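You operate a simulated robot arm through the tools that you are given. There is no shell and no other tool.

You run a simulated robot arm. Do the job below in one go: nothing can be reset, and whatever is moved stays where it is left.

Task
Put things in order on the bench end of the desk. At the end: the red pin stands where the black hub (marked "20 T") stood; the blue meter is on the purple box; the black hub from the bench end of the desk stands where the blue meter stood; the push sleeve stands on top of the bronze nut; whatever was shut is shut again. Leave all else as you found it, and nothing knocked over.

The check looks at the end state, three seconds after you hand in, the way a careful person would. Anything else that was tipped, shoved, dropped, spilled or broken makes it a failure.

Robot
A 6-joint arm with a two-finger parallel gripper, fixed in place. Base frame: the origin is at the foot of the arm, x ahead of it, y to its left, z up; the work surface is at about z = 0. Readings come in m, degrees, newtons and seconds.
With the tool pointing down near the work surface it reaches from about 0.16 to 0.42 m from the base axis. Its first joint turns from -66.0 to 66.0 degrees. Payload 1.57 kg.
Tool frame: the origin (TCP) lies between the finger pads and is the grasp point; the fingertips stand 0.03 m ahead of it; z points along the fingers, y is the line along which they close. The gripper opens to 0.08 m. The fingers are 0.017 m wide and 0.012 m thick; the gripper's body (0.04 by 0.082 m) begins 0.08 m behind the TCP.
Orientation is that of the tool frame in the base frame, as [roll, pitch, yaw] about the fixed x, y, z axes, in that order (R = Rz(yaw) Ry(pitch) Rx(roll)). With the fingers straight down and closing along the base's y, the tool's x points along the base's -x, its y along +y and its z along -z.

Tools
- The arm moves only by the tool arm_command. Its argument "targets" is a list of rows, each a list of 3 entries, a list of its own where there are three numbers: the shift along the base's x, y, z in m, then the turn, a rotation vector about the base's x, y, z in degrees, then the closure, from 0 (fully open) to 1 (shut). In form: [[[x, y, z], [rx, ry, rz], jaw], ...]. A call has 1 to 20 rows; each row shifts and turns the commanded pose from where the row before left it. Each row takes 0.2 s and may step no farther than 0.05 m and 8.6 degrees from the row before; otherwise, or with a gripper value out of range, the whole call is refused. A pose out of reach is approached as far as the arm can. The call stops where the force on the tool passes 40 N (or 10 N more than at its start, if that is more) or the arm is blocked; 0.2 s more then pass. The fingers move at their own pace (about 0.153 m/s each) and stop on an object; they squeeze with about 20 N. The grip force told is the motor's: it shows also when the fingers shut on nothing. Time passes only in rows, and 0.2 s behind the last, so rows that do not move let the fingers close. It gives the time, the measured TCP pose, the force on the tool (base axes), the opening and the grip force at its end, in the units of the frame above (readings bear some noise), with the torque about the TCP (base axes, N m) and any sound that the robot's microphone picked up, and new pictures: "pictures" is both (left out), scene, wrist or none.
- Cameras (640 x 400 px; columns grow to the right, rows downward): "scene" is fixed at [0.0393, -0.3214, 0.42]; the picture's right is [0.89, -0.45, 0.00], its down [-0.27, -0.54, -0.80] and it looks along [0.36, 0.71, -0.60] (base axes); focal length 231 px, centre (320, 200). "wrist" rides on the gripper at [0.072, -0.007, -0.122] in the tool frame; the picture's right is [0.09, 1.00, 0.00], its down [-0.84, 0.08, -0.54] and it looks along [-0.54, 0.05, 0.84] (tool axes); focal length 238 px, centre (320, 200). There is no depth. A picture from a camera that has moved, and an enlarged one, comes with that camera's place and axes in the base frame and with its lens.
- close_up(camera, box): a new picture of the part [left, top, right, bottom] of that camera's present view, enlarged. No time passes.
- hand_in(): hands the job in; it is judged then, once.

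Places have to be worked out from the pictures, the camera data and where the tool is seen. Open the gripper and draw the arm clear of the work before you hand the job in, unless the task says otherwise.

The tools are called after "Emit:" as name(argument=value, ...) on one line, values as JSON. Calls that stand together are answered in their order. arm_command: Moves the arm, as the interface text tells. Its arguments: {"type":"object","properties":{"targets":{"type":"array","items":{"type":"array"}},"pictures":{"type":"string","enum":["both","scene","wrist","none"]}},"required":["targets"]} The other tools are called the same way: close_up (camera, box) takes an enlarged picture of a part of a camera's view; hand_in () hands the job in.

At the start:

```text
clock: 0.0
tool_pos: [0.2038, 0.1042, 0.2448]
tcp_rot: [180.0, 0.0, -179.9]
ft_force: [-0.4, -0.7, -1.0]
moment: [0.0, -0.02, 0.02]
grip_width: 0.0803
finger_force: 0.0
```

scene: 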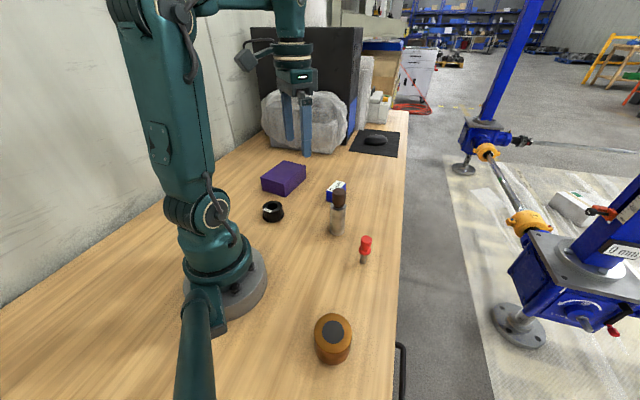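
wrist: 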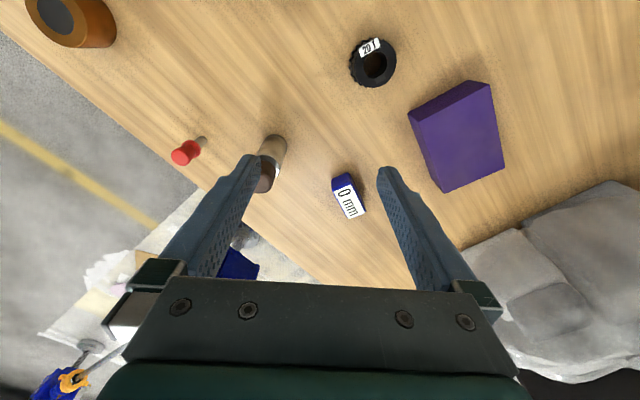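

I start by looking closer at the objects on the desk in both views before any motion.

Emit:
close_up(camera="scene", box=[240, 140, 400, 280])

Emit:
close_up(camera="scene", box=[280, 290, 420, 390])

Emit:
close_up(camera="wrist", box=[150, 20, 520, 260])

Emit:
close_up(camera="scene", box=[240, 0, 460, 160])

```text
2.86 times, centred on (320, 210) of scene
camera zoom: at [0.0393, -0.3214, 0.42], right [0.89, -0.45, 0.0], down [-0.27, -0.54, -0.8], along [0.36, 0.71, -0.6], focal length 659 px, centre (320, 171)
```

zoom: 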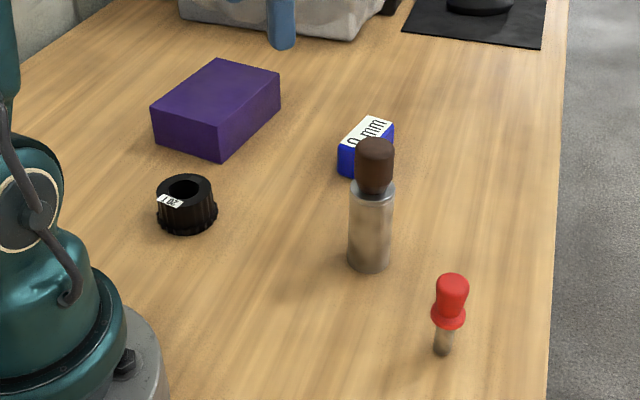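

```text
4.00 times, centred on (350, 340) of scene
camera zoom: at [0.0393, -0.3214, 0.42], right [0.89, -0.45, 0.0], down [-0.27, -0.54, -0.8], along [0.36, 0.71, -0.6], focal length 922 px, centre (200, -360)
```

zoom: 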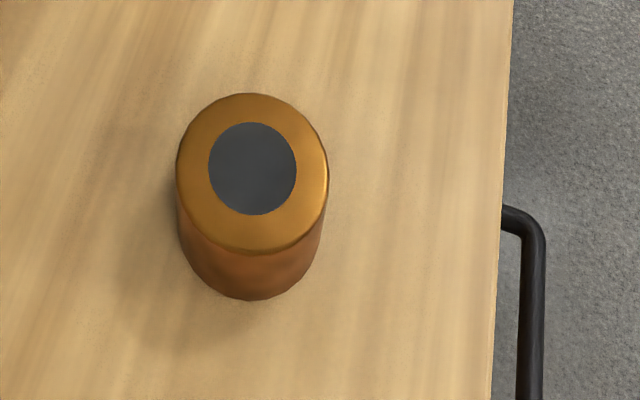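

```text
1.67 times, centred on (335, 140) of wrist
camera zoom: at [0.1319, 0.0974, 0.3688], right [-0.09, 1.0, 0.0], down [0.84, 0.08, 0.54], along [0.54, 0.05, -0.84], focal length 397 px, centre (295, 300)
```

zoom: 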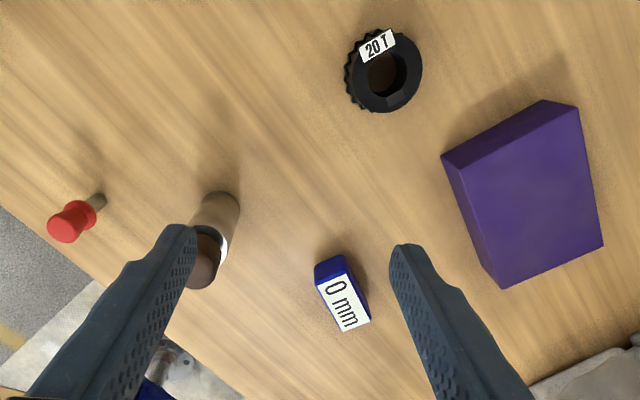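

```text
2.50 times, centred on (350, 80) of scene
camera zoom: at [0.0393, -0.3214, 0.42], right [0.89, -0.45, 0.0], down [-0.27, -0.54, -0.8], along [0.36, 0.71, -0.6], focal length 577 px, centre (245, 500)
```

zoom: 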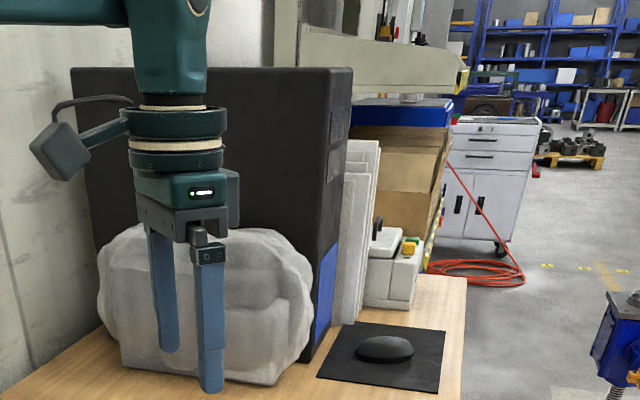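

The cylinder with the brown head needs identifying, as does the black handle at the desk's edge, so I zoom in harder on these.

Emit:
close_up(camera="scene", box=[315, 170, 385, 270])

Emit:
close_up(camera="wrist", box=[160, 110, 300, 220])

Emit:
close_up(camera="scene", box=[100, 240, 420, 400])

Emit:
close_up(camera="scene", box=[250, 150, 360, 230])

Emit:
close_up(camera="wrist", box=[0, 0, 160, 80])

```text
4.00 times, centred on (350, 220) of scene
camera zoom: at [0.0393, -0.3214, 0.42], right [0.89, -0.45, 0.0], down [-0.27, -0.54, -0.8], along [0.36, 0.71, -0.6], focal length 922 px, centre (200, 120)
```

zoom: 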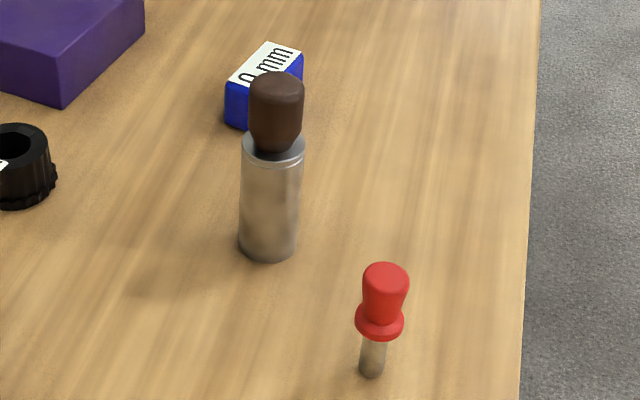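

```text
3.64 times, centred on (230, 165) of wrist
camera zoom: at [0.1319, 0.0974, 0.3688], right [-0.09, 1.0, 0.0], down [0.84, 0.08, 0.54], along [0.54, 0.05, -0.84], focal length 867 px, centre (647, 327)
```

zoom: 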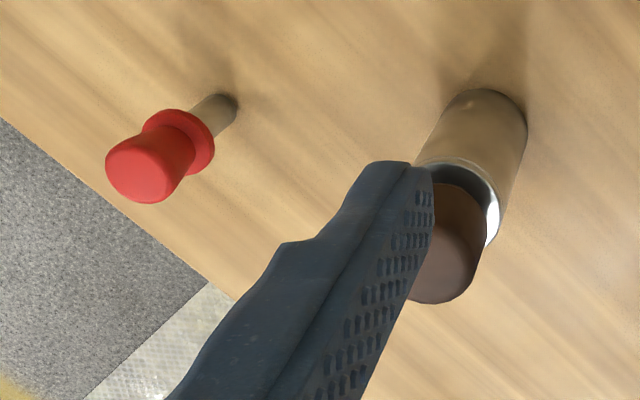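

```text
2.00 times, centred on (260, 320) of scene
camera zoom: at [0.0393, -0.3214, 0.42], right [0.89, -0.45, 0.0], down [-0.27, -0.54, -0.8], along [0.36, 0.71, -0.6], focal length 461 px, centre (440, -40)
```

zoom: 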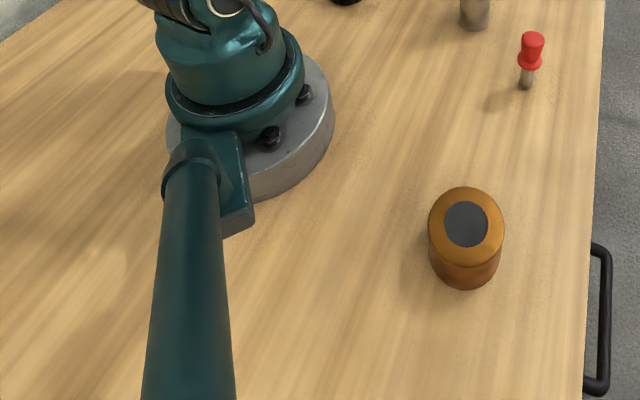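

```text
5.00 times, centred on (305, 190) of scene
camera zoom: at [0.0393, -0.3214, 0.42], right [0.89, -0.45, 0.0], down [-0.27, -0.54, -0.8], along [0.36, 0.71, -0.6], focal length 1153 px, centre (395, 250)
```

zoom: 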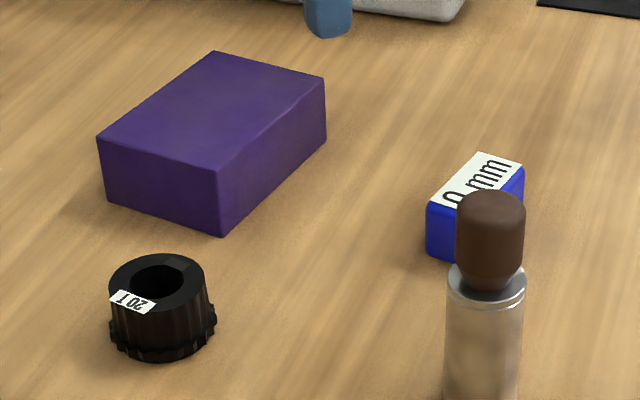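

```text
4.00 times, centred on (80, 40) of wrist
camera zoom: at [0.1319, 0.0974, 0.3688], right [-0.09, 1.0, 0.0], down [0.84, 0.08, 0.54], along [0.54, 0.05, -0.84], focal length 953 px, centre (1280, 840)
```

zoom: 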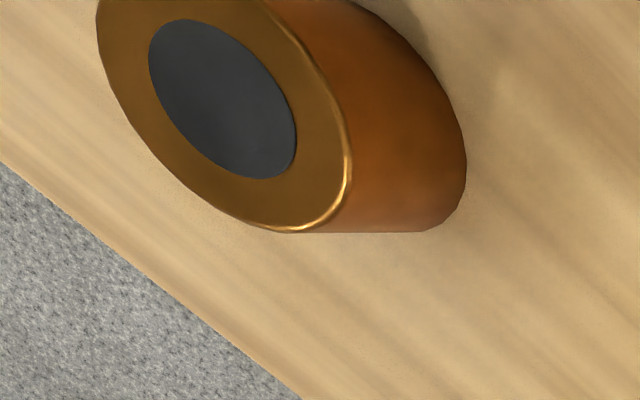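

The metal cylinder with the brown head must be the push sleeve, about 36 mm wide and 0.13 m tall, near (0.27, 0.034). I put the meter at about (0.343, 0.167), turned roughly 32° and about 31 mm wide, so I move above it for a closer wrist view.

Emit:
arm_command(targets=[[[0.025, 0.0125, -0.012], [0, 0, 6.4], 0], [[0.025, 0.0125, -0.012], [0, 0, 6.4], 0], [[0.025, 0.0125, -0.012], [0, 0, 6.4], 0], [[0.025, 0.0125, -0.012], [0, 0, 6.4], 0], [[0.025, 0.0125, -0.012], [0, 0, 6.4], 0], [[0, 0, 0], [0, 0, 0], 0]], pictures="both")

```text
clock: 1.4
tool_pos: [0.3297, 0.1678, 0.1848]
tcp_rot: [-180.0, -0.1, -147.8]
ft_force: [-0.7, -0.4, -0.3]
moment: [0.02, -0.01, 0.02]
grip_width: 0.08
finger_force: 0.1
camera wrist: at [0.2718, 0.1234, 0.3088], right [-0.61, 0.79, 0.0], down [0.67, 0.51, 0.54], along [0.43, 0.33, -0.84], focal length 238 px, centre (320, 200)
```

scene: 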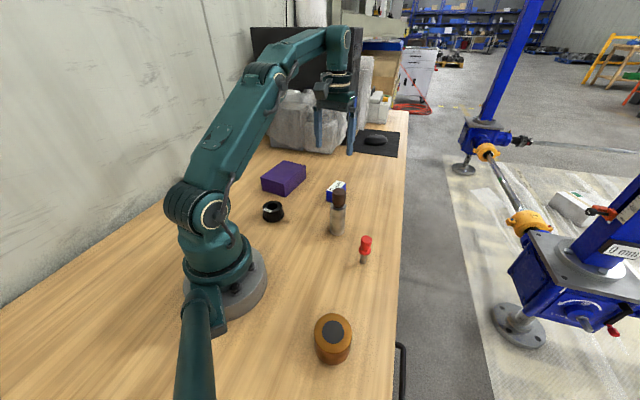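
wrist: 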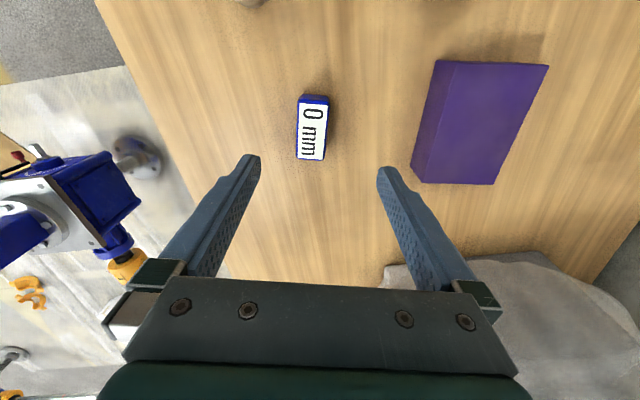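

The meter shows nearly straight in the wrist picture; I enlarge it and the purple box for exact corners.

Emit:
close_up(camera="wrist", box=[270, 80, 366, 170])

Emit:
close_up(camera="wrist", box=[390, 40, 570, 200])

```text
4.44 times, centred on (318, 125) of wrist
camera zoom: at [0.2718, 0.1234, 0.3088], right [-0.61, 0.79, 0.0], down [0.67, 0.51, 0.54], along [0.43, 0.33, -0.84], focal length 1059 px, centre (329, 533)
```

zoom: 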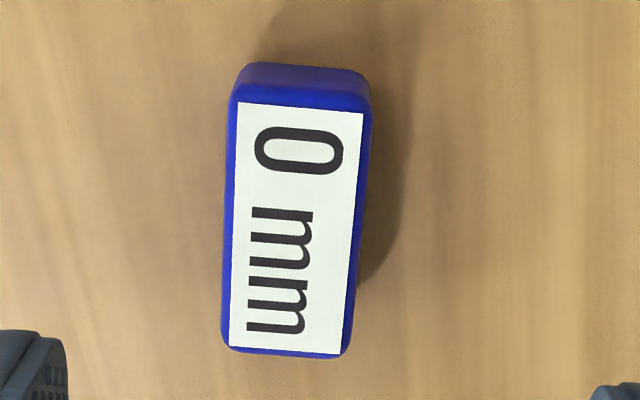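

```text
2.50 times, centred on (480, 120) of wrist
camera zoom: at [0.2718, 0.1234, 0.3088], right [-0.61, 0.79, 0.0], down [0.67, 0.51, 0.54], along [0.43, 0.33, -0.84], focal length 596 px, centre (-80, 400)
```

zoom: 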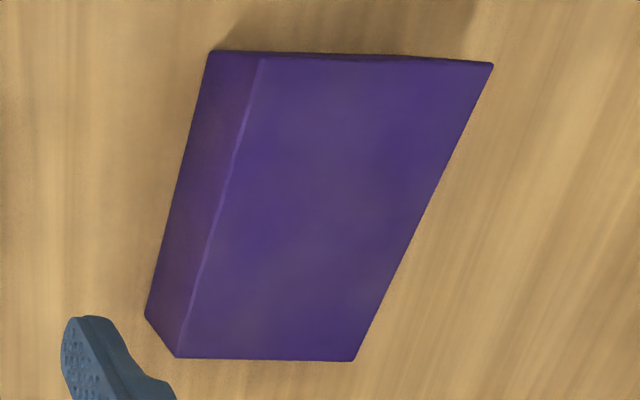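

Meter centre works out at (0.343, 0.1665), its long axis at 33°, height 0.04; box centre (0.229, 0.307), its long axis at 36.8°, top at z = 0.05. I go over the meter and part way down, staying above its top, to check the alignment.

Emit:
arm_command(targets=[[[0.0133, -0.0013, -0.01], [0, 0, 1.0], 0], [[0, 0, -0.04], [0, 0, 0], 0], [[0, 0, -0.04], [0, 0, 0], 0], [[0, 0, 0], [0, 0, 0], 0]], pictures="wrist")

```text
clock: 2.4
tool_pos: [0.3427, 0.1664, 0.0952]
tcp_rot: [-180.0, 0.0, -146.9]
ft_force: [0.0, 0.2, 0.1]
moment: [-0.01, 0.01, 0.02]
grip_width: 0.0799
finger_force: 0.1
camera wrist: at [0.2858, 0.1205, 0.2183], right [-0.62, 0.78, 0.0], down [0.66, 0.52, 0.54], along [0.43, 0.34, -0.84], focal length 238 px, centre (320, 200)
```

wrist: 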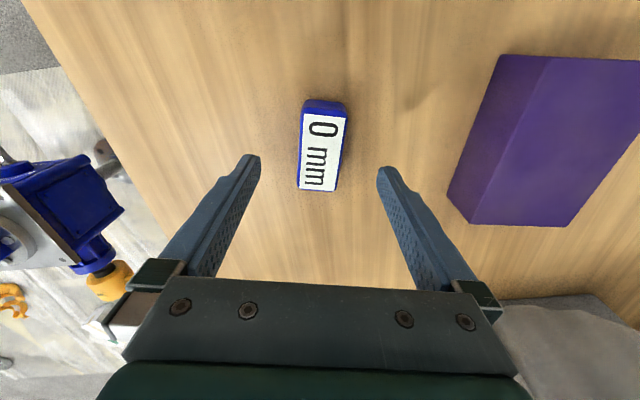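

The meter sits centred between the fingers. I go down to TCP z ≈ 0.04 (fingertips about 1 cm above the desk) and close.

Emit:
arm_command(targets=[[[0, 0, -0.03], [0, 0, 0], 0], [[0, 0, -0.0255], [0, 0, 0], 0], [[0, 0, 0], [0, 0, 0], 0], [[0, 0, 0], [0, 0, 0], 1], [[0, 0, 0], [0, 0, 0], 1], [[0, 0, 0], [0, 0, 0], 1]], pictures="wrist")

```text
clock: 3.8
tool_pos: [0.3426, 0.1646, 0.0402]
tcp_rot: [-180.0, 0.0, -146.9]
ft_force: [-0.4, 1.2, 0.9]
moment: [0.0, -0.03, 0.02]
grip_width: 0.0355
finger_force: 20.5
camera wrist: at [0.2859, 0.1196, 0.1634], right [-0.62, 0.78, 0.0], down [0.66, 0.52, 0.54], along [0.42, 0.34, -0.84], focal length 238 px, centre (320, 200)
```

wrist: 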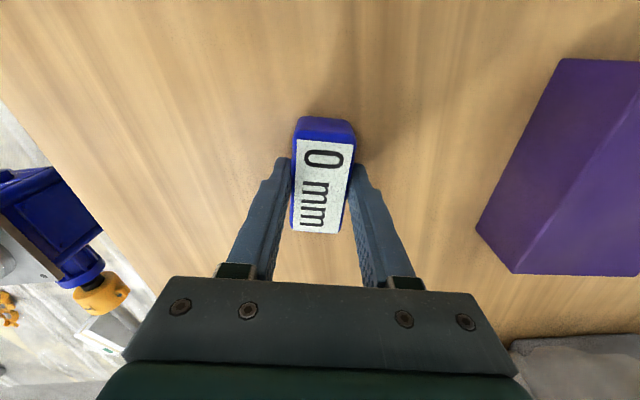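

The meter is held (35.5 mm, 20 N). I lift it straight up to z ≈ 0.13 and carry it over the centre of the purple box, turning 3.7° to line it up.

Emit:
arm_command(targets=[[[0, 0, 0.02], [0, 0, 0], 1], [[0, 0, 0.035], [0, 0, 0], 1], [[0, 0, 0.045], [0, 0, 0], 1], [[-0.0226, 0.0284, 0], [0, 0, 0.75], 1], [[-0.0226, 0.0284, 0], [0, 0, 0.75], 1], [[-0.0226, 0.0284, 0], [0, 0, 0.75], 1], [[-0.0226, 0.0284, 0], [0, 0, 0.75], 1], [[-0.0226, 0.0284, 0], [0, 0, 0.7], 1], [[0, 0, 0], [0, 0, 0], 1]], pictures="both")

```text
clock: 5.8
tool_pos: [0.2296, 0.3068, 0.1409]
tcp_rot: [180.0, 0.0, -143.3]
ft_force: [0.5, 0.4, -2.0]
moment: [0.01, -0.01, 0.02]
grip_width: 0.0356
finger_force: 20.4
camera wrist: at [0.1758, 0.2589, 0.2642], right [-0.67, 0.74, 0.0], down [0.62, 0.56, 0.54], along [0.4, 0.36, -0.84], focal length 238 px, centre (320, 200)
```

scene: 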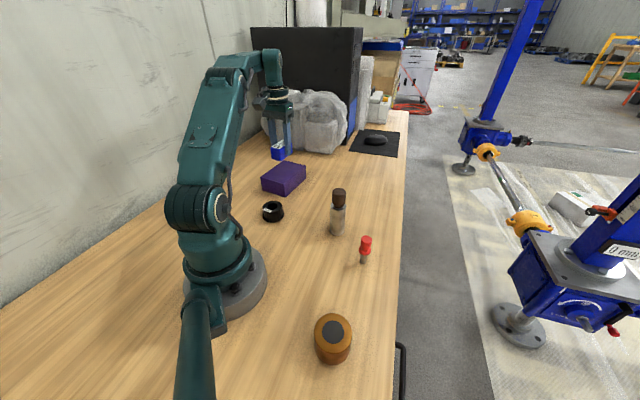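
wrist: 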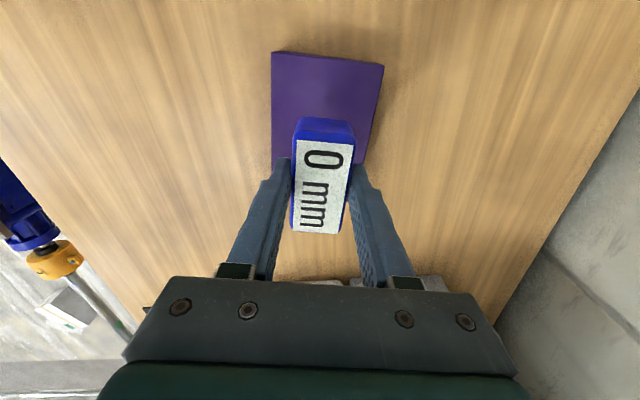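

The meter hangs over the box and nothing is in the way. I lower it to just above the box top and then in small steps, watching the force.

Emit:
arm_command(targets=[[[0, 0, -0.025], [0, 0, 0], 1], [[0, 0, -0.018], [0, 0, 0], 1], [[0, 0, -0.003], [0, 0, 0], 1], [[0, 0, 0], [0, 0, 0], 1]], pictures="both")

Emit:
close_up(camera="scene", box=[240, 120, 340, 220])

```text
clock: 6.8
tool_pos: [0.2279, 0.3072, 0.0946]
tcp_rot: [-180.0, 0.0, -143.1]
ft_force: [0.4, -0.4, -2.3]
moment: [-0.02, 0.0, -0.01]
grip_width: 0.0355
finger_force: 20.1
camera wrist: at [0.1749, 0.2588, 0.2178], right [-0.67, 0.74, 0.0], down [0.62, 0.56, 0.54], along [0.4, 0.36, -0.84], focal length 238 px, centre (320, 200)
```

scene: 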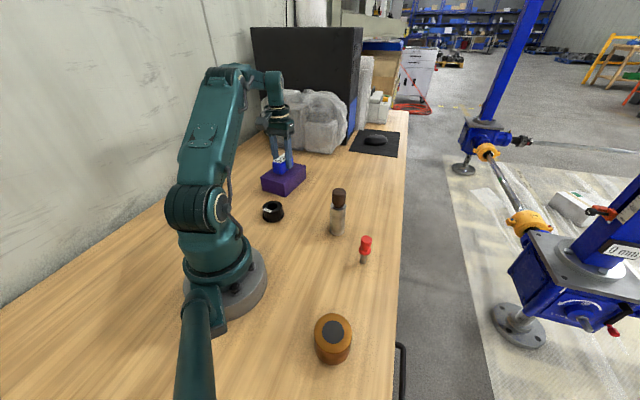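
wrist: 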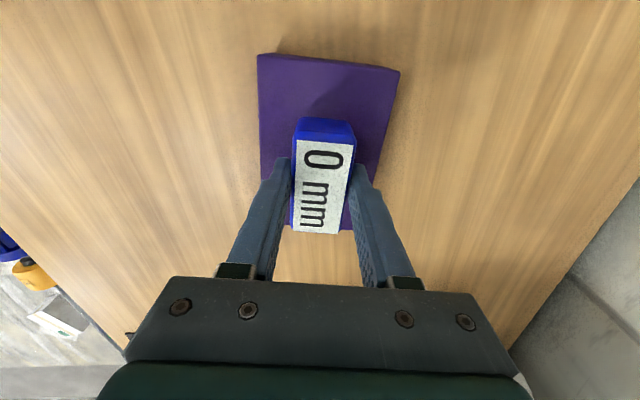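

```text
4.00 times, centred on (290, 170) of scene
camera zoom: at [0.0393, -0.3214, 0.42], right [0.89, -0.45, 0.0], down [-0.27, -0.54, -0.8], along [0.36, 0.71, -0.6], focal length 922 px, centre (440, 320)
```

zoom: 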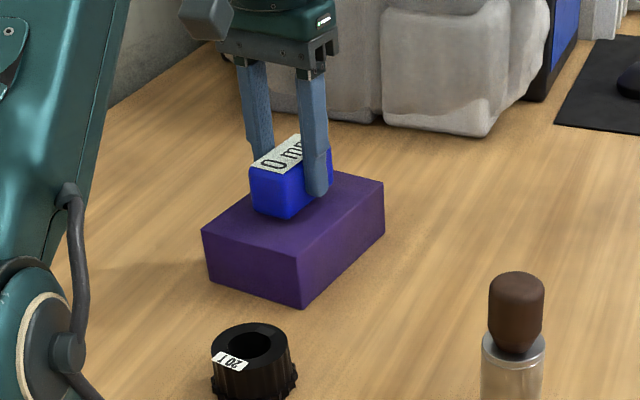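

Still a few millimetres of air. I lower in 1.5 mm steps and read the force.

Emit:
arm_command(targets=[[[0, 0, -0.0015], [0, 0, 0], 1], [[0, 0, -0.0015], [0, 0, 0], 1], [[0, 0, -0.001], [0, 0, 0], 1], [[0, 0, 0], [0, 0, 0], 1]], pictures="none")

```text
clock: 7.8
tool_pos: [0.2289, 0.3072, 0.0907]
tcp_rot: [179.9, -0.1, -143.3]
ft_force: [-0.2, 0.0, -1.2]
moment: [-0.01, 0.01, -0.06]
grip_width: 0.0356
finger_force: 21.1
```

The load is coming off (−2.3 to about −1.2 N), so it is near contact. One or two more 1 mm steps.

Emit:
arm_command(targets=[[[0, 0, -0.001], [0, 0, 0], 1], [[0, 0, 0], [0, 0, 0], 1]], pictures="none")

```text
clock: 8.4
tool_pos: [0.2286, 0.3081, 0.0908]
tcp_rot: [-179.9, 0.2, -143.2]
ft_force: [-4.3, -0.6, 10.9]
moment: [-0.14, 0.18, -0.01]
grip_width: 0.0356
finger_force: 20.1
```

Contact is clear (+10.9 N). I ease off 0.7 mm, open the fingers part way and check before lifting.

Emit:
arm_command(targets=[[[0, 0, 0.0007], [0, 0, 0], 1], [[0, 0, 0], [0, 0, 0], 0.45], [[0, 0, 0], [0, 0, 0], 0.3], [[0, 0, 0], [0, 0, 0], 0.2], [[0, 0, 0], [0, 0, 0], 0.2]], pictures="both")

Emit:
close_up(camera="scene", box=[240, 120, 340, 220])

```text
clock: 9.6
tool_pos: [0.2292, 0.3064, 0.0907]
tcp_rot: [-180.0, 0.1, -143.1]
ft_force: [0.3, 0.0, -0.1]
moment: [0.0, 0.02, 0.02]
grip_width: 0.0638
finger_force: 0.0
camera wrist: at [0.1751, 0.2588, 0.213], right [-0.67, 0.74, 0.0], down [0.62, 0.56, 0.54], along [0.4, 0.36, -0.84], focal length 238 px, centre (320, 200)
```

scene: 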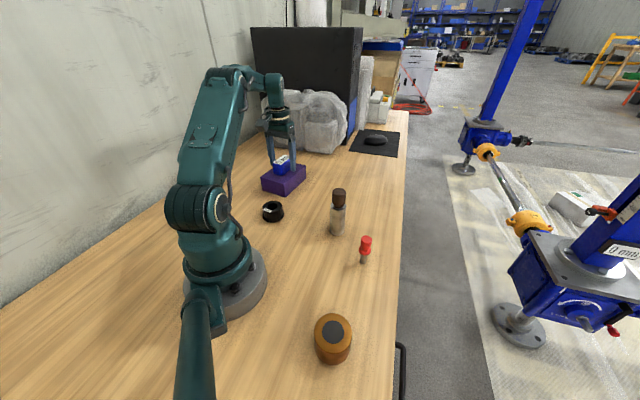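
wrist: 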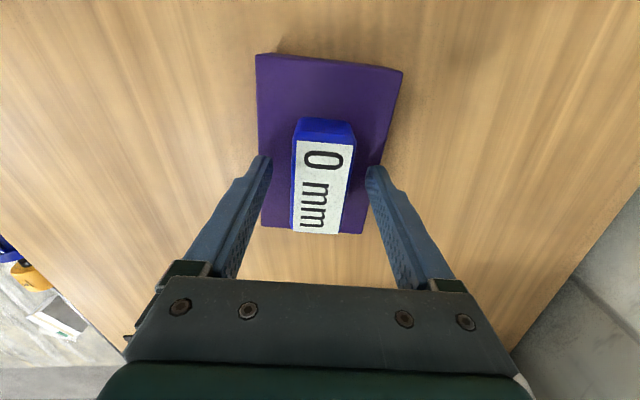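

```text
4.00 times, centred on (290, 170) of scene
camera zoom: at [0.0393, -0.3214, 0.42], right [0.89, -0.45, 0.0], down [-0.27, -0.54, -0.8], along [0.36, 0.71, -0.6], focal length 922 px, centre (440, 320)
```

zoom: 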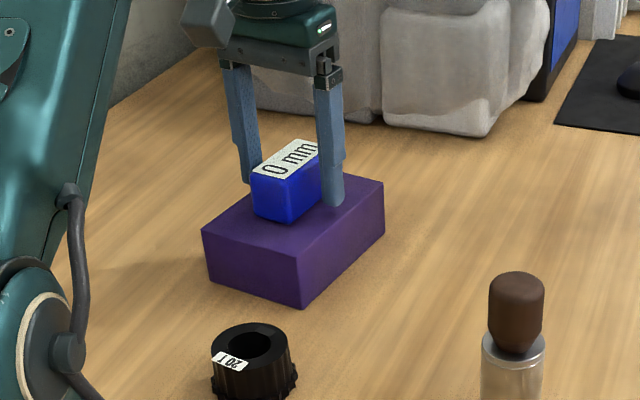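

The meter stands flat on the box. I lift straight up, open fully and move over the black hub at about (0.144, 0.168) for a close look.

Emit:
arm_command(targets=[[[0, 0, 0.02], [0, 0, 0], 0.2], [[0, 0, 0.045], [0, 0, 0], 0.1], [[0, 0, 0.045], [0, 0, 0], 0], [[-0.0213, -0.0349, 0], [0, 0, 0], 0], [[-0.0213, -0.0349, 0], [0, 0, 0], 0], [[-0.0213, -0.0349, 0], [0, 0, 0], 0], [[-0.0211, -0.0347, 0], [0, 0, 0], 0], [[0, 0, -0.04], [0, 0, 0], 0], [[0, 0, 0], [0, 0, 0], 0]], pictures="both")

Emit:
close_up(camera="wrist", box=[250, 70, 390, 190])

Emit:
close_up(camera="scene", box=[240, 130, 340, 230])

```text
clock: 11.6
tool_pos: [0.1376, 0.1573, 0.1537]
tcp_rot: [-179.9, -0.1, -143.1]
ft_force: [0.4, 0.1, 0.6]
moment: [0.01, 0.02, 0.02]
grip_width: 0.0798
finger_force: 0.1
out of reach, approached as far as the arm can: row 3
camera wrist: at [0.0834, 0.1086, 0.2755], right [-0.67, 0.74, 0.0], down [0.62, 0.56, 0.54], along [0.4, 0.36, -0.84], focal length 238 px, centre (320, 200)
```

scene: 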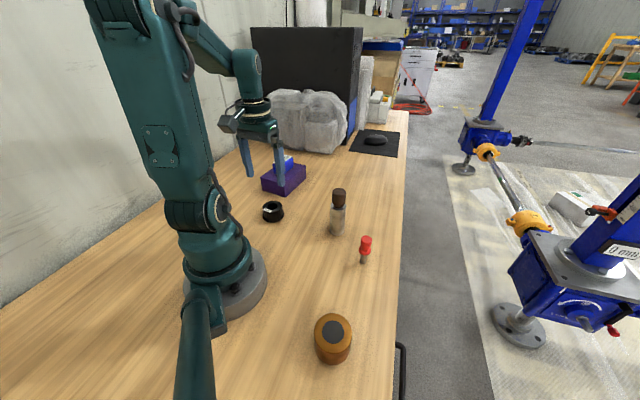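
wrist: 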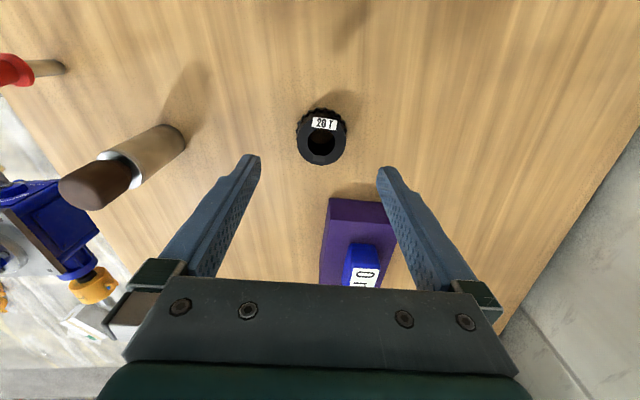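

```text
3.33 times, centred on (320, 130) of wrist
camera zoom: at [0.0834, 0.1086, 0.2755], right [-0.67, 0.74, 0.0], down [0.62, 0.56, 0.54], along [0.4, 0.36, -0.84], focal length 794 px, centre (320, 433)
```

zoom: 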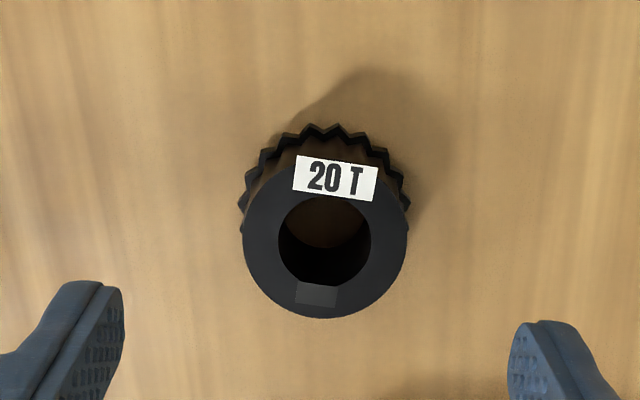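

```text
4.00 times, centred on (290, 180) of scene
camera zoom: at [0.0393, -0.3214, 0.42], right [0.89, -0.45, 0.0], down [-0.27, -0.54, -0.8], along [0.36, 0.71, -0.6], focal length 922 px, centre (440, 280)
```

zoom: 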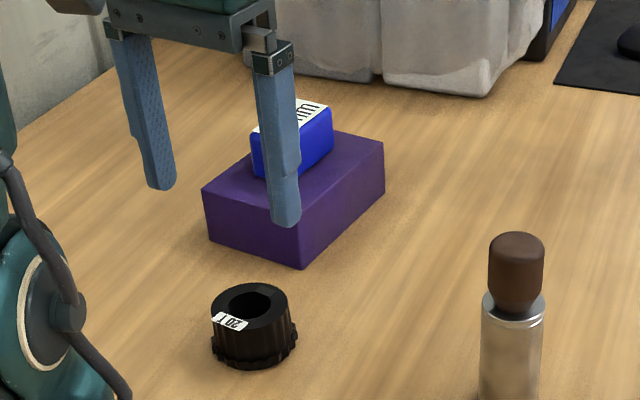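

The hub's bore centre works out at (0.1443, 0.1655), its top about 0.035 high and 51 mm wide above a 60 mm toothed foot. I shift over it and go down to z ≈ 0.085 to check the centring.

Emit:
arm_command(targets=[[[0.0067, 0.0082, -0.02], [0, 0, 0], 0], [[0, 0, -0.045], [0, 0, 0], 0], [[0, 0, 0], [0, 0, 0], 0]], pictures="wrist")

Emit:
close_up(camera="wrist", box=[230, 90, 410, 210])

```text
clock: 12.4
tool_pos: [0.1443, 0.1633, 0.087]
tcp_rot: [180.0, 0.1, -143.3]
ft_force: [0.3, -0.3, -0.1]
moment: [0.0, -0.02, 0.03]
grip_width: 0.0803
finger_force: 0.0
camera wrist: at [0.0903, 0.1146, 0.2101], right [-0.67, 0.74, 0.0], down [0.62, 0.56, 0.54], along [0.4, 0.36, -0.84], focal length 238 px, centre (320, 200)
```

wrist: 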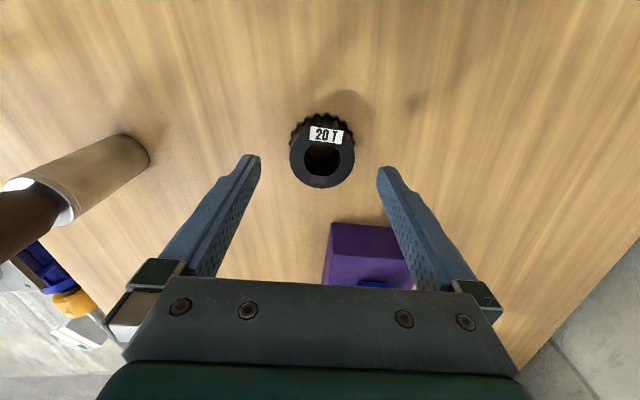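

```text
3.33 times, centred on (320, 150) of wrist
camera zoom: at [0.0903, 0.1146, 0.2101], right [-0.67, 0.74, 0.0], down [0.62, 0.56, 0.54], along [0.4, 0.36, -0.84], focal length 794 px, centre (320, 367)
```

zoom: 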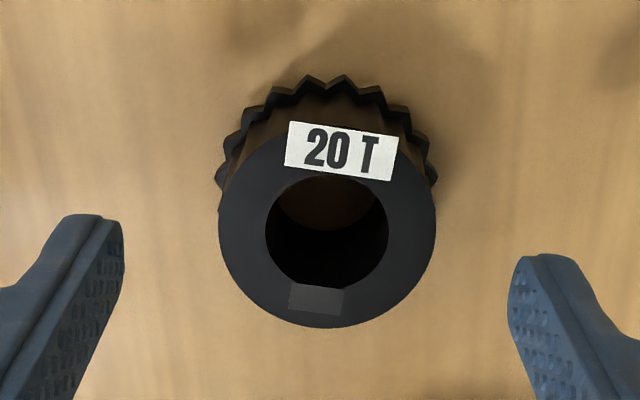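

Centring is within about 2 mm; I correct that slightly, go down to TCP z ≈ 0.044 so the tips stay above the toothed foot, and close.

Emit:
arm_command(targets=[[[0.0003, 0.0016, -0.02], [0, 0, 0], 0], [[0, 0, -0.0235], [0, 0, 0], 0], [[0, 0, 0], [0, 0, 0], 0], [[0, 0, 0], [0, 0, 0], 0.3], [[0, 0, 0], [0, 0, 0], 1], [[0, 0, 0], [0, 0, 0], 1], [[0, 0, 0], [0, 0, 0], 1]], pictures="both")

Emit:
close_up(camera="scene", box=[230, 160, 330, 230])

```text
clock: 14.0
tool_pos: [0.1449, 0.1648, 0.0452]
tcp_rot: [-180.0, 0.0, -143.2]
ft_force: [1.0, -0.5, -0.9]
moment: [0.01, -0.05, -0.01]
grip_width: 0.0497
finger_force: 20.1
camera wrist: at [0.0908, 0.116, 0.1682], right [-0.67, 0.74, 0.0], down [0.62, 0.56, 0.54], along [0.4, 0.36, -0.84], focal length 238 px, centre (320, 200)
```

scene: 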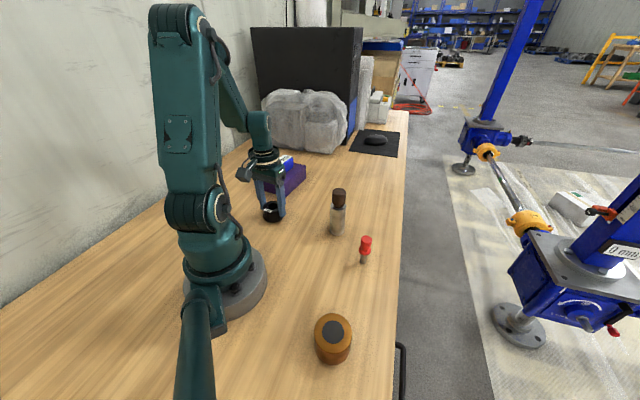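
wrist: 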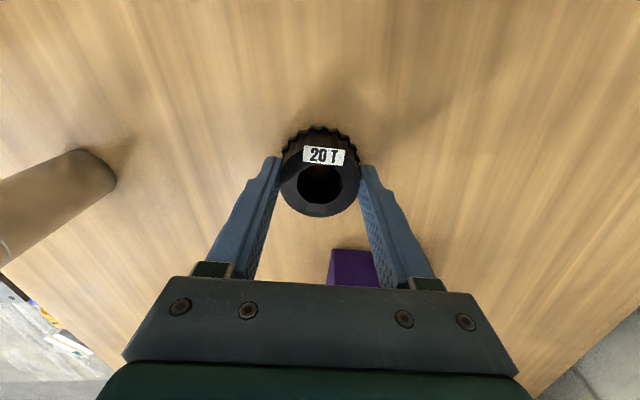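

```text
5.71 times, centred on (280, 195) of scene
camera zoom: at [0.0393, -0.3214, 0.42], right [0.89, -0.45, 0.0], down [-0.27, -0.54, -0.8], along [0.36, 0.71, -0.6], focal length 1318 px, centre (549, 229)
```

zoom: 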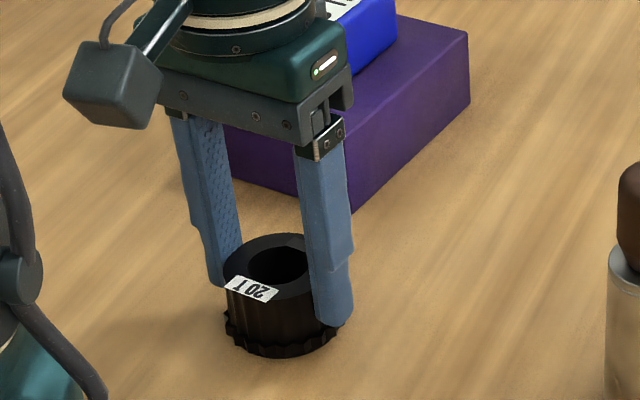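

The hub is gripped (49.7 mm, 20 N) with the tips above its toothed foot. I lift it to z ≈ 0.125 and carry it along +x to the meter's old place at (0.342, 0.166).

Emit:
arm_command(targets=[[[0, 0, 0.02], [0, 0, 0], 1], [[0, 0, 0.03], [0, 0, 0], 1], [[0, 0, 0.03], [0, 0, 0], 1], [[0.0392, 0, 0], [0, 0, 0], 1], [[0.0392, 0, 0], [0, 0, 0], 1], [[0.0392, 0, 0], [0, 0, 0], 1], [[0.0392, 0, 0], [0, 0, 0], 1], [[0.0392, 0, 0], [0, 0, 0], 1], [[0, 0, 0], [0, 0, 0], 1]], pictures="both")

```text
clock: 16.0
tool_pos: [0.3407, 0.1649, 0.1234]
tcp_rot: [179.9, -0.1, -143.2]
ft_force: [0.2, -0.5, -3.0]
moment: [0.0, -0.01, -0.02]
grip_width: 0.0494
finger_force: 20.1
camera wrist: at [0.2866, 0.1163, 0.2456], right [-0.67, 0.74, 0.0], down [0.63, 0.56, 0.54], along [0.4, 0.36, -0.84], focal length 238 px, centre (320, 200)
```

scene: 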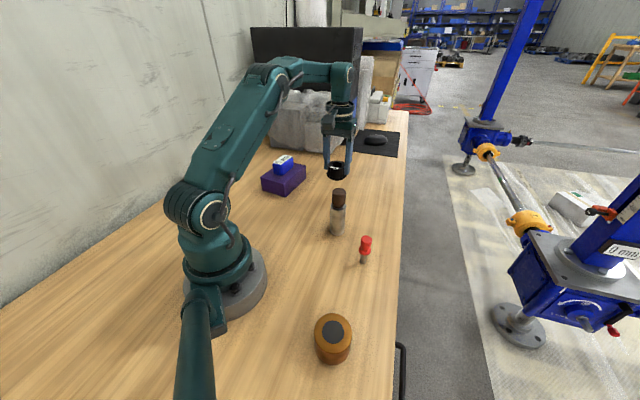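
wrist: 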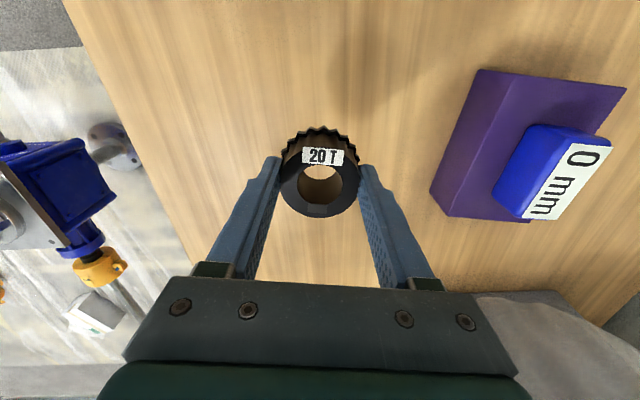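

The hub is over the old meter place. I lower it most of the way, then in fine steps.

Emit:
arm_command(targets=[[[0, 0, -0.03], [0, 0, 0], 1], [[0, 0, -0.03], [0, 0, 0], 1], [[0, 0, -0.015], [0, 0, 0], 1], [[0, 0, -0.0025], [0, 0, 0], 1], [[0, 0, 0], [0, 0, 0], 1]], pictures="none")

```text
clock: 17.2
tool_pos: [0.3402, 0.1667, 0.0464]
tcp_rot: [-180.0, 0.0, -143.2]
ft_force: [0.6, -0.4, -2.7]
moment: [-0.01, 0.0, -0.03]
grip_width: 0.0495
finger_force: 20.2
```

Still hanging free (−2.7 N). I continue in 1 mm steps.

Emit:
arm_command(targets=[[[0, 0, -0.001], [0, 0, 0], 1], [[0, 0, -0.001], [0, 0, 0], 1], [[0, 0, 0], [0, 0, 0], 1]], pictures="none")

```text
clock: 18.0
tool_pos: [0.3406, 0.1657, 0.0453]
tcp_rot: [180.0, 0.0, -143.2]
ft_force: [-3.7, -1.9, 7.9]
moment: [0.11, 0.03, 0.08]
grip_width: 0.0492
finger_force: 19.5
```

Contact with the desk (+7.9 N). I ease off half a millimetre, open in stages and look.

Emit:
arm_command(targets=[[[0, 0, 0.0006], [0, 0, 0], 1], [[0, 0, 0], [0, 0, 0], 0.3], [[0, 0, 0], [0, 0, 0], 0.15], [[0, 0, 0], [0, 0, 0], 0.0], [[0, 0, 0], [0, 0, 0], 0.0]], pictures="both")

Emit:
close_up(camera="scene", box=[290, 140, 390, 240])

```text
clock: 19.2
tool_pos: [0.3411, 0.1678, 0.0455]
tcp_rot: [-180.0, 0.0, -143.2]
ft_force: [0.6, 0.4, 0.6]
moment: [0.0, 0.02, -0.02]
grip_width: 0.0801
finger_force: 0.0
camera wrist: at [0.2866, 0.1184, 0.1688], right [-0.67, 0.74, 0.0], down [0.62, 0.56, 0.54], along [0.4, 0.36, -0.84], focal length 238 px, centre (320, 200)
```

scene: 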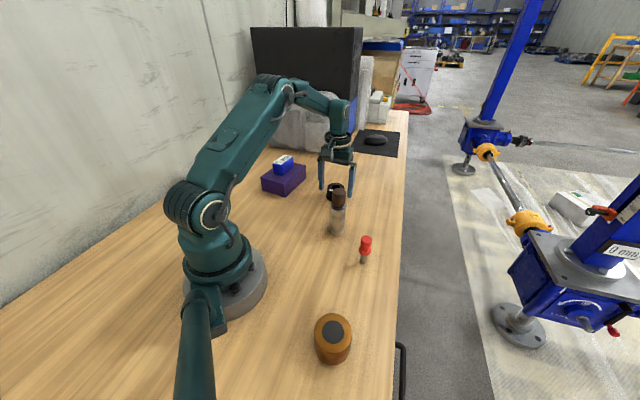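
wrist: 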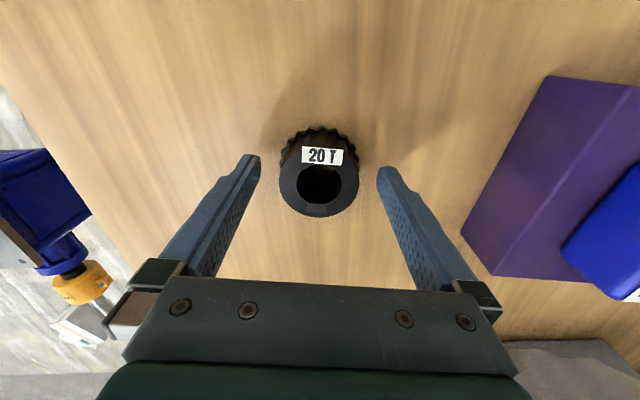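

```text
4.00 times, centred on (340, 190) of scene
camera zoom: at [0.0393, -0.3214, 0.42], right [0.89, -0.45, 0.0], down [-0.27, -0.54, -0.8], along [0.36, 0.71, -0.6], focal length 922 px, centre (240, 240)
```

zoom: 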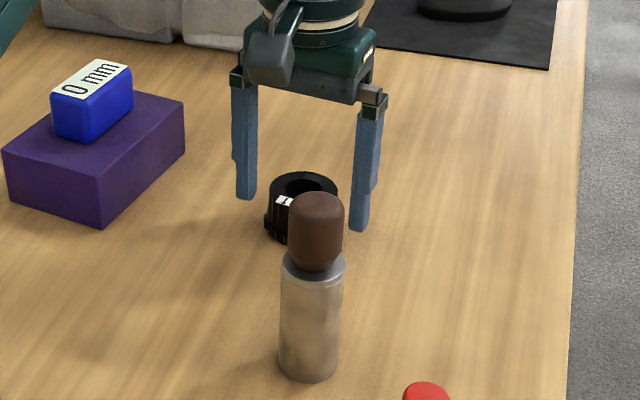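

The hub stands cleanly where the meter was. I lift clear, pass well above the sleeve (tips at about 0.17) and turn back to yaw 0 on the way to the red pin near (0.271, −0.076).

Emit:
arm_command(targets=[[[0, 0, 0.03], [0, 0, 0], 0], [[0, 0, 0.045], [0, 0, 0], 0], [[-0.01, -0.01, 0.04], [0, 0, 0], 0], [[-0.02, -0.03, 0.02], [0, 0, -7.0], 0], [[-0.015, -0.035, 0.02], [0, 0, -7.4], 0], [[-0.015, -0.045, 0], [0, 0, -7.4], 0], [[-0.012, -0.045, 0], [0, 0, -7.4], 0], [[-0.012, -0.04, -0.01], [0, 0, -7.6], 0], [[-0.007, -0.03, -0.02], [0, 0, 0], 0], [[0, 0, 0], [0, 0, 0], 0]], pictures="both")

Emit:
close_up(camera="wrist", box=[260, 80, 400, 200])

Emit:
close_up(camera="scene", box=[310, 140, 410, 280])

```text
clock: 21.4
tool_pos: [0.2473, -0.0685, 0.1684]
tcp_rot: [179.9, 0.0, 179.9]
ft_force: [0.4, -0.1, -0.5]
moment: [-0.01, 0.02, -0.05]
grip_width: 0.08
finger_force: 0.1
camera wrist: at [0.1763, -0.0754, 0.2913], right [-0.09, 1.0, 0.0], down [0.84, 0.08, 0.54], along [0.54, 0.05, -0.84], focal length 238 px, centre (320, 200)
```

scene: 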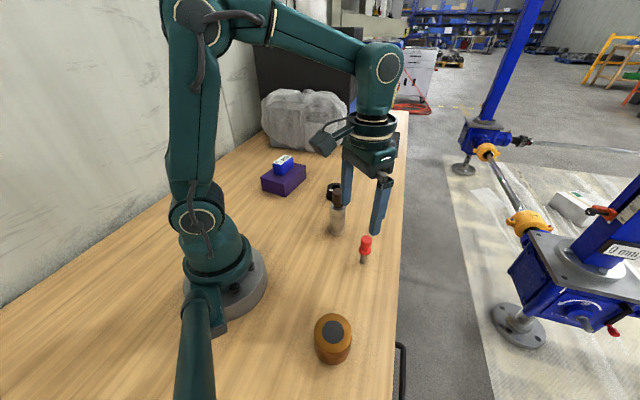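
wrist: 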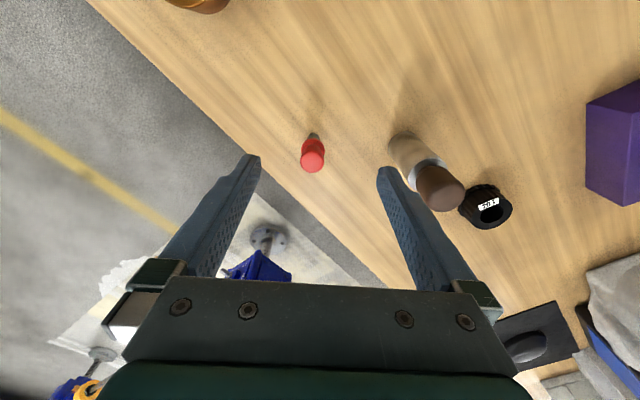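

```text
3.33 times, centred on (330, 140) of wrist
camera zoom: at [0.1763, -0.0754, 0.2913], right [-0.09, 1.0, 0.0], down [0.84, 0.08, 0.54], along [0.54, 0.05, -0.84], focal length 794 px, centre (287, 400)
```

zoom: 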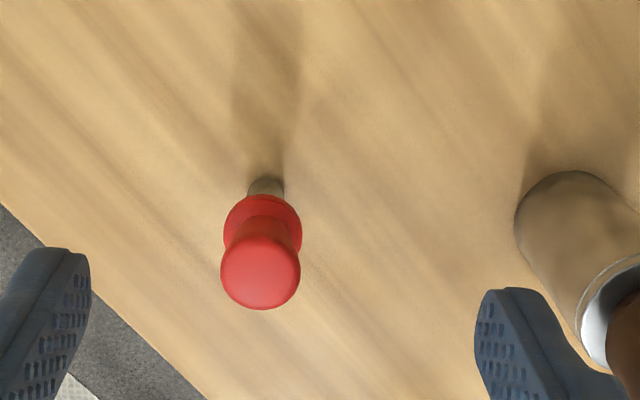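

```text
2.86 times, centred on (360, 210) of scene
camera zoom: at [0.0393, -0.3214, 0.42], right [0.89, -0.45, 0.0], down [-0.27, -0.54, -0.8], along [0.36, 0.71, -0.6], focal length 659 px, centre (206, 171)
```

zoom: 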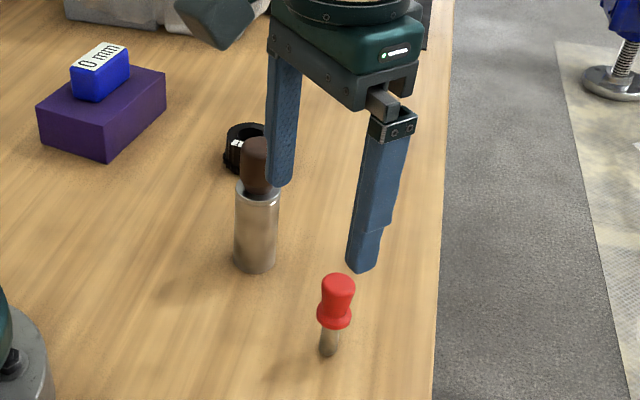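

The pin's shaft base and head top both give about (0.270, −0.0745), height about 0.08, with a head 23 mm wide above a 25 mm flange. I move over it and stop at z ≈ 0.125 to verify the centring.

Emit:
arm_command(targets=[[[0.022, -0.006, 0], [0, 0, 0], 0], [[0, 0, -0.043], [0, 0, 0], 0], [[0, 0, 0], [0, 0, 0], 0]], pictures="both")

Emit:
close_up(camera="wrist", box=[240, 100, 400, 220])

Emit:
close_up(camera="scene", box=[330, 210, 400, 270])

```text
clock: 22.2
tool_pos: [0.2708, -0.0734, 0.1266]
tcp_rot: [-179.9, 0.1, 180.0]
ft_force: [0.6, -0.6, -0.2]
moment: [0.01, 0.04, -0.03]
grip_width: 0.08
finger_force: 0.1
camera wrist: at [0.1989, -0.0806, 0.2494], right [-0.09, 1.0, 0.0], down [0.84, 0.08, 0.54], along [0.54, 0.05, -0.84], focal length 238 px, centre (320, 200)
```

scene: 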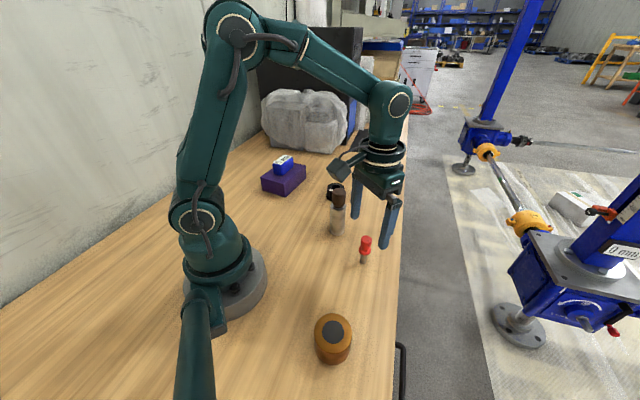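
wrist: 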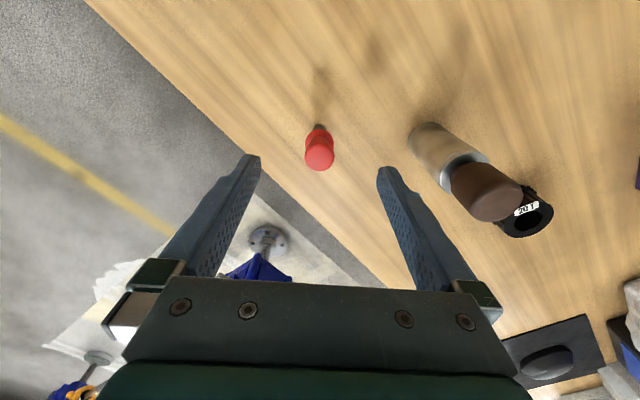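

```text
3.33 times, centred on (320, 160) of wrist
camera zoom: at [0.1989, -0.0806, 0.2494], right [-0.09, 1.0, 0.0], down [0.84, 0.08, 0.54], along [0.54, 0.05, -0.84], focal length 794 px, centre (320, 333)
```

zoom: 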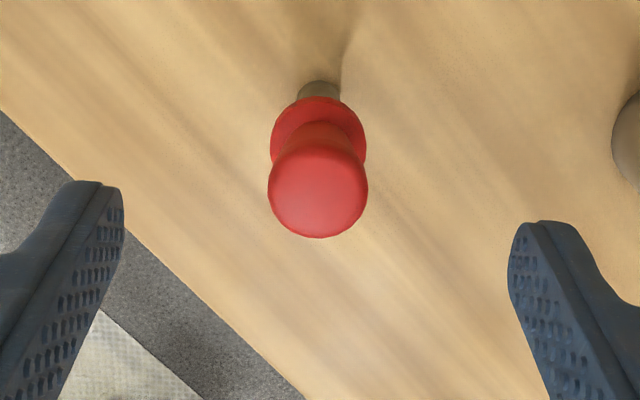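

```text
6.67 times, centred on (365, 240) of scene
camera zoom: at [0.0393, -0.3214, 0.42], right [0.89, -0.45, 0.0], down [-0.27, -0.54, -0.8], along [0.36, 0.71, -0.6], focal length 1538 px, centre (20, -67)
```

zoom: 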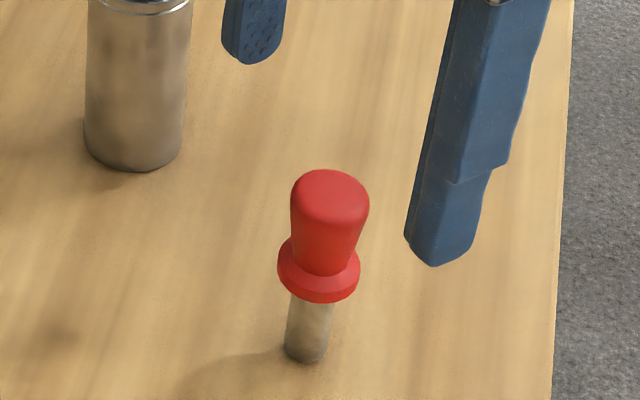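

Pin is within about 1 mm of the tool axis. I go down to TCP z ≈ 0.078 (tips about 1 cm above the flange), close only to about 32 mm and check before gripping.

Emit:
arm_command(targets=[[[-0.0006, -0.0008, -0.0285], [0, 0, 0], 0], [[0, 0, -0.02], [0, 0, 0], 0], [[0, 0, 0], [0, 0, 0], 0.3], [[0, 0, 0], [0, 0, 0], 0.58], [[0, 0, 0], [0, 0, 0], 0.58]], pictures="both")

Emit:
close_up(camera="wrist", box=[260, 130, 380, 230])

Emit:
close_up(camera="scene", box=[320, 180, 420, 280])

```text
clock: 23.4
tool_pos: [0.2713, -0.0749, 0.078]
tcp_rot: [-180.0, -0.1, -180.0]
ft_force: [-0.1, -0.6, -0.3]
moment: [0.02, 0.02, -0.02]
grip_width: 0.0339
finger_force: 0.0
camera wrist: at [0.1999, -0.0821, 0.2017], right [-0.09, 1.0, 0.0], down [0.84, 0.08, 0.54], along [0.54, 0.05, -0.84], focal length 238 px, centre (320, 200)
```

scene: 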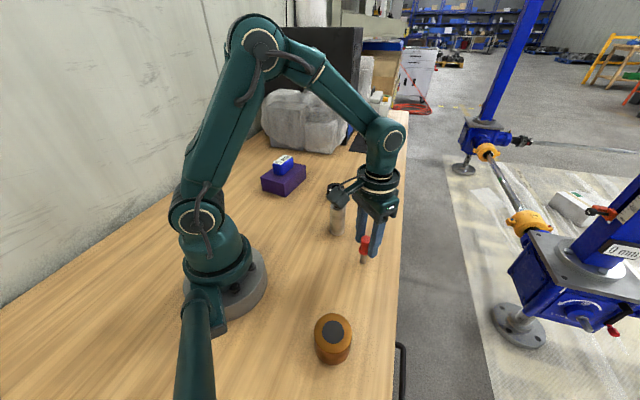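
wrist: 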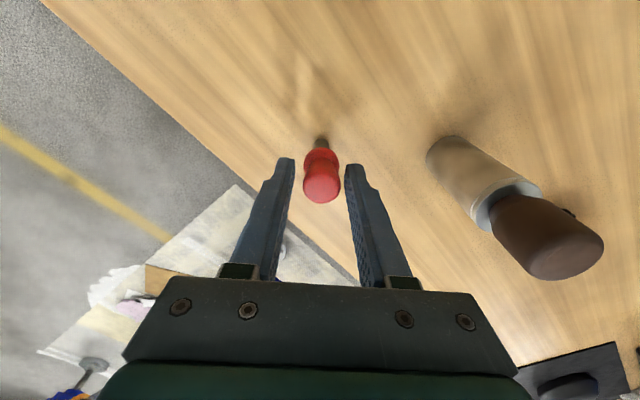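

```text
4.00 times, centred on (320, 180) of wrist
camera zoom: at [0.1999, -0.0821, 0.2017], right [-0.09, 1.0, 0.0], down [0.84, 0.08, 0.54], along [0.54, 0.05, -0.84], focal length 953 px, centre (320, 280)
```

zoom: 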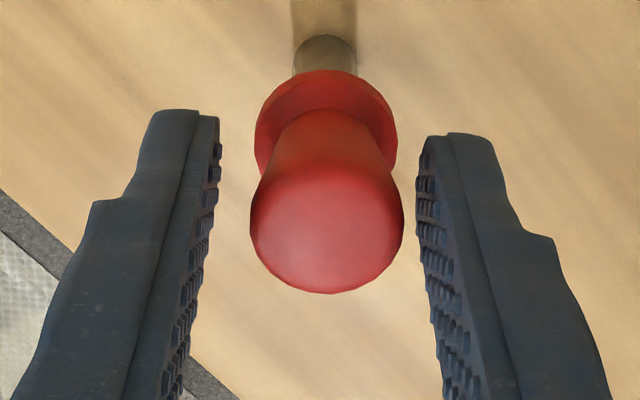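

```text
4.00 times, centred on (370, 230) of scene
camera zoom: at [0.0393, -0.3214, 0.42], right [0.89, -0.45, 0.0], down [-0.27, -0.54, -0.8], along [0.36, 0.71, -0.6], focal length 922 px, centre (120, 80)
```

zoom: 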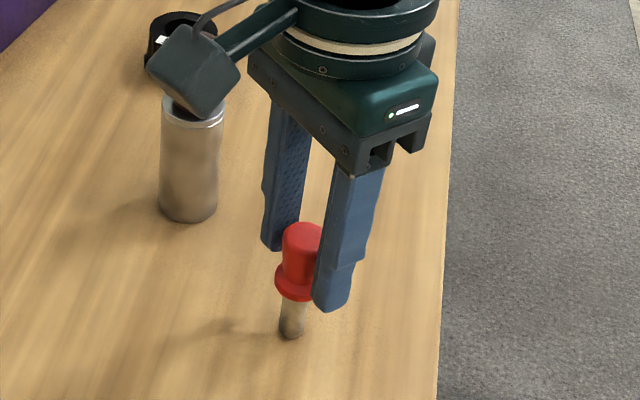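

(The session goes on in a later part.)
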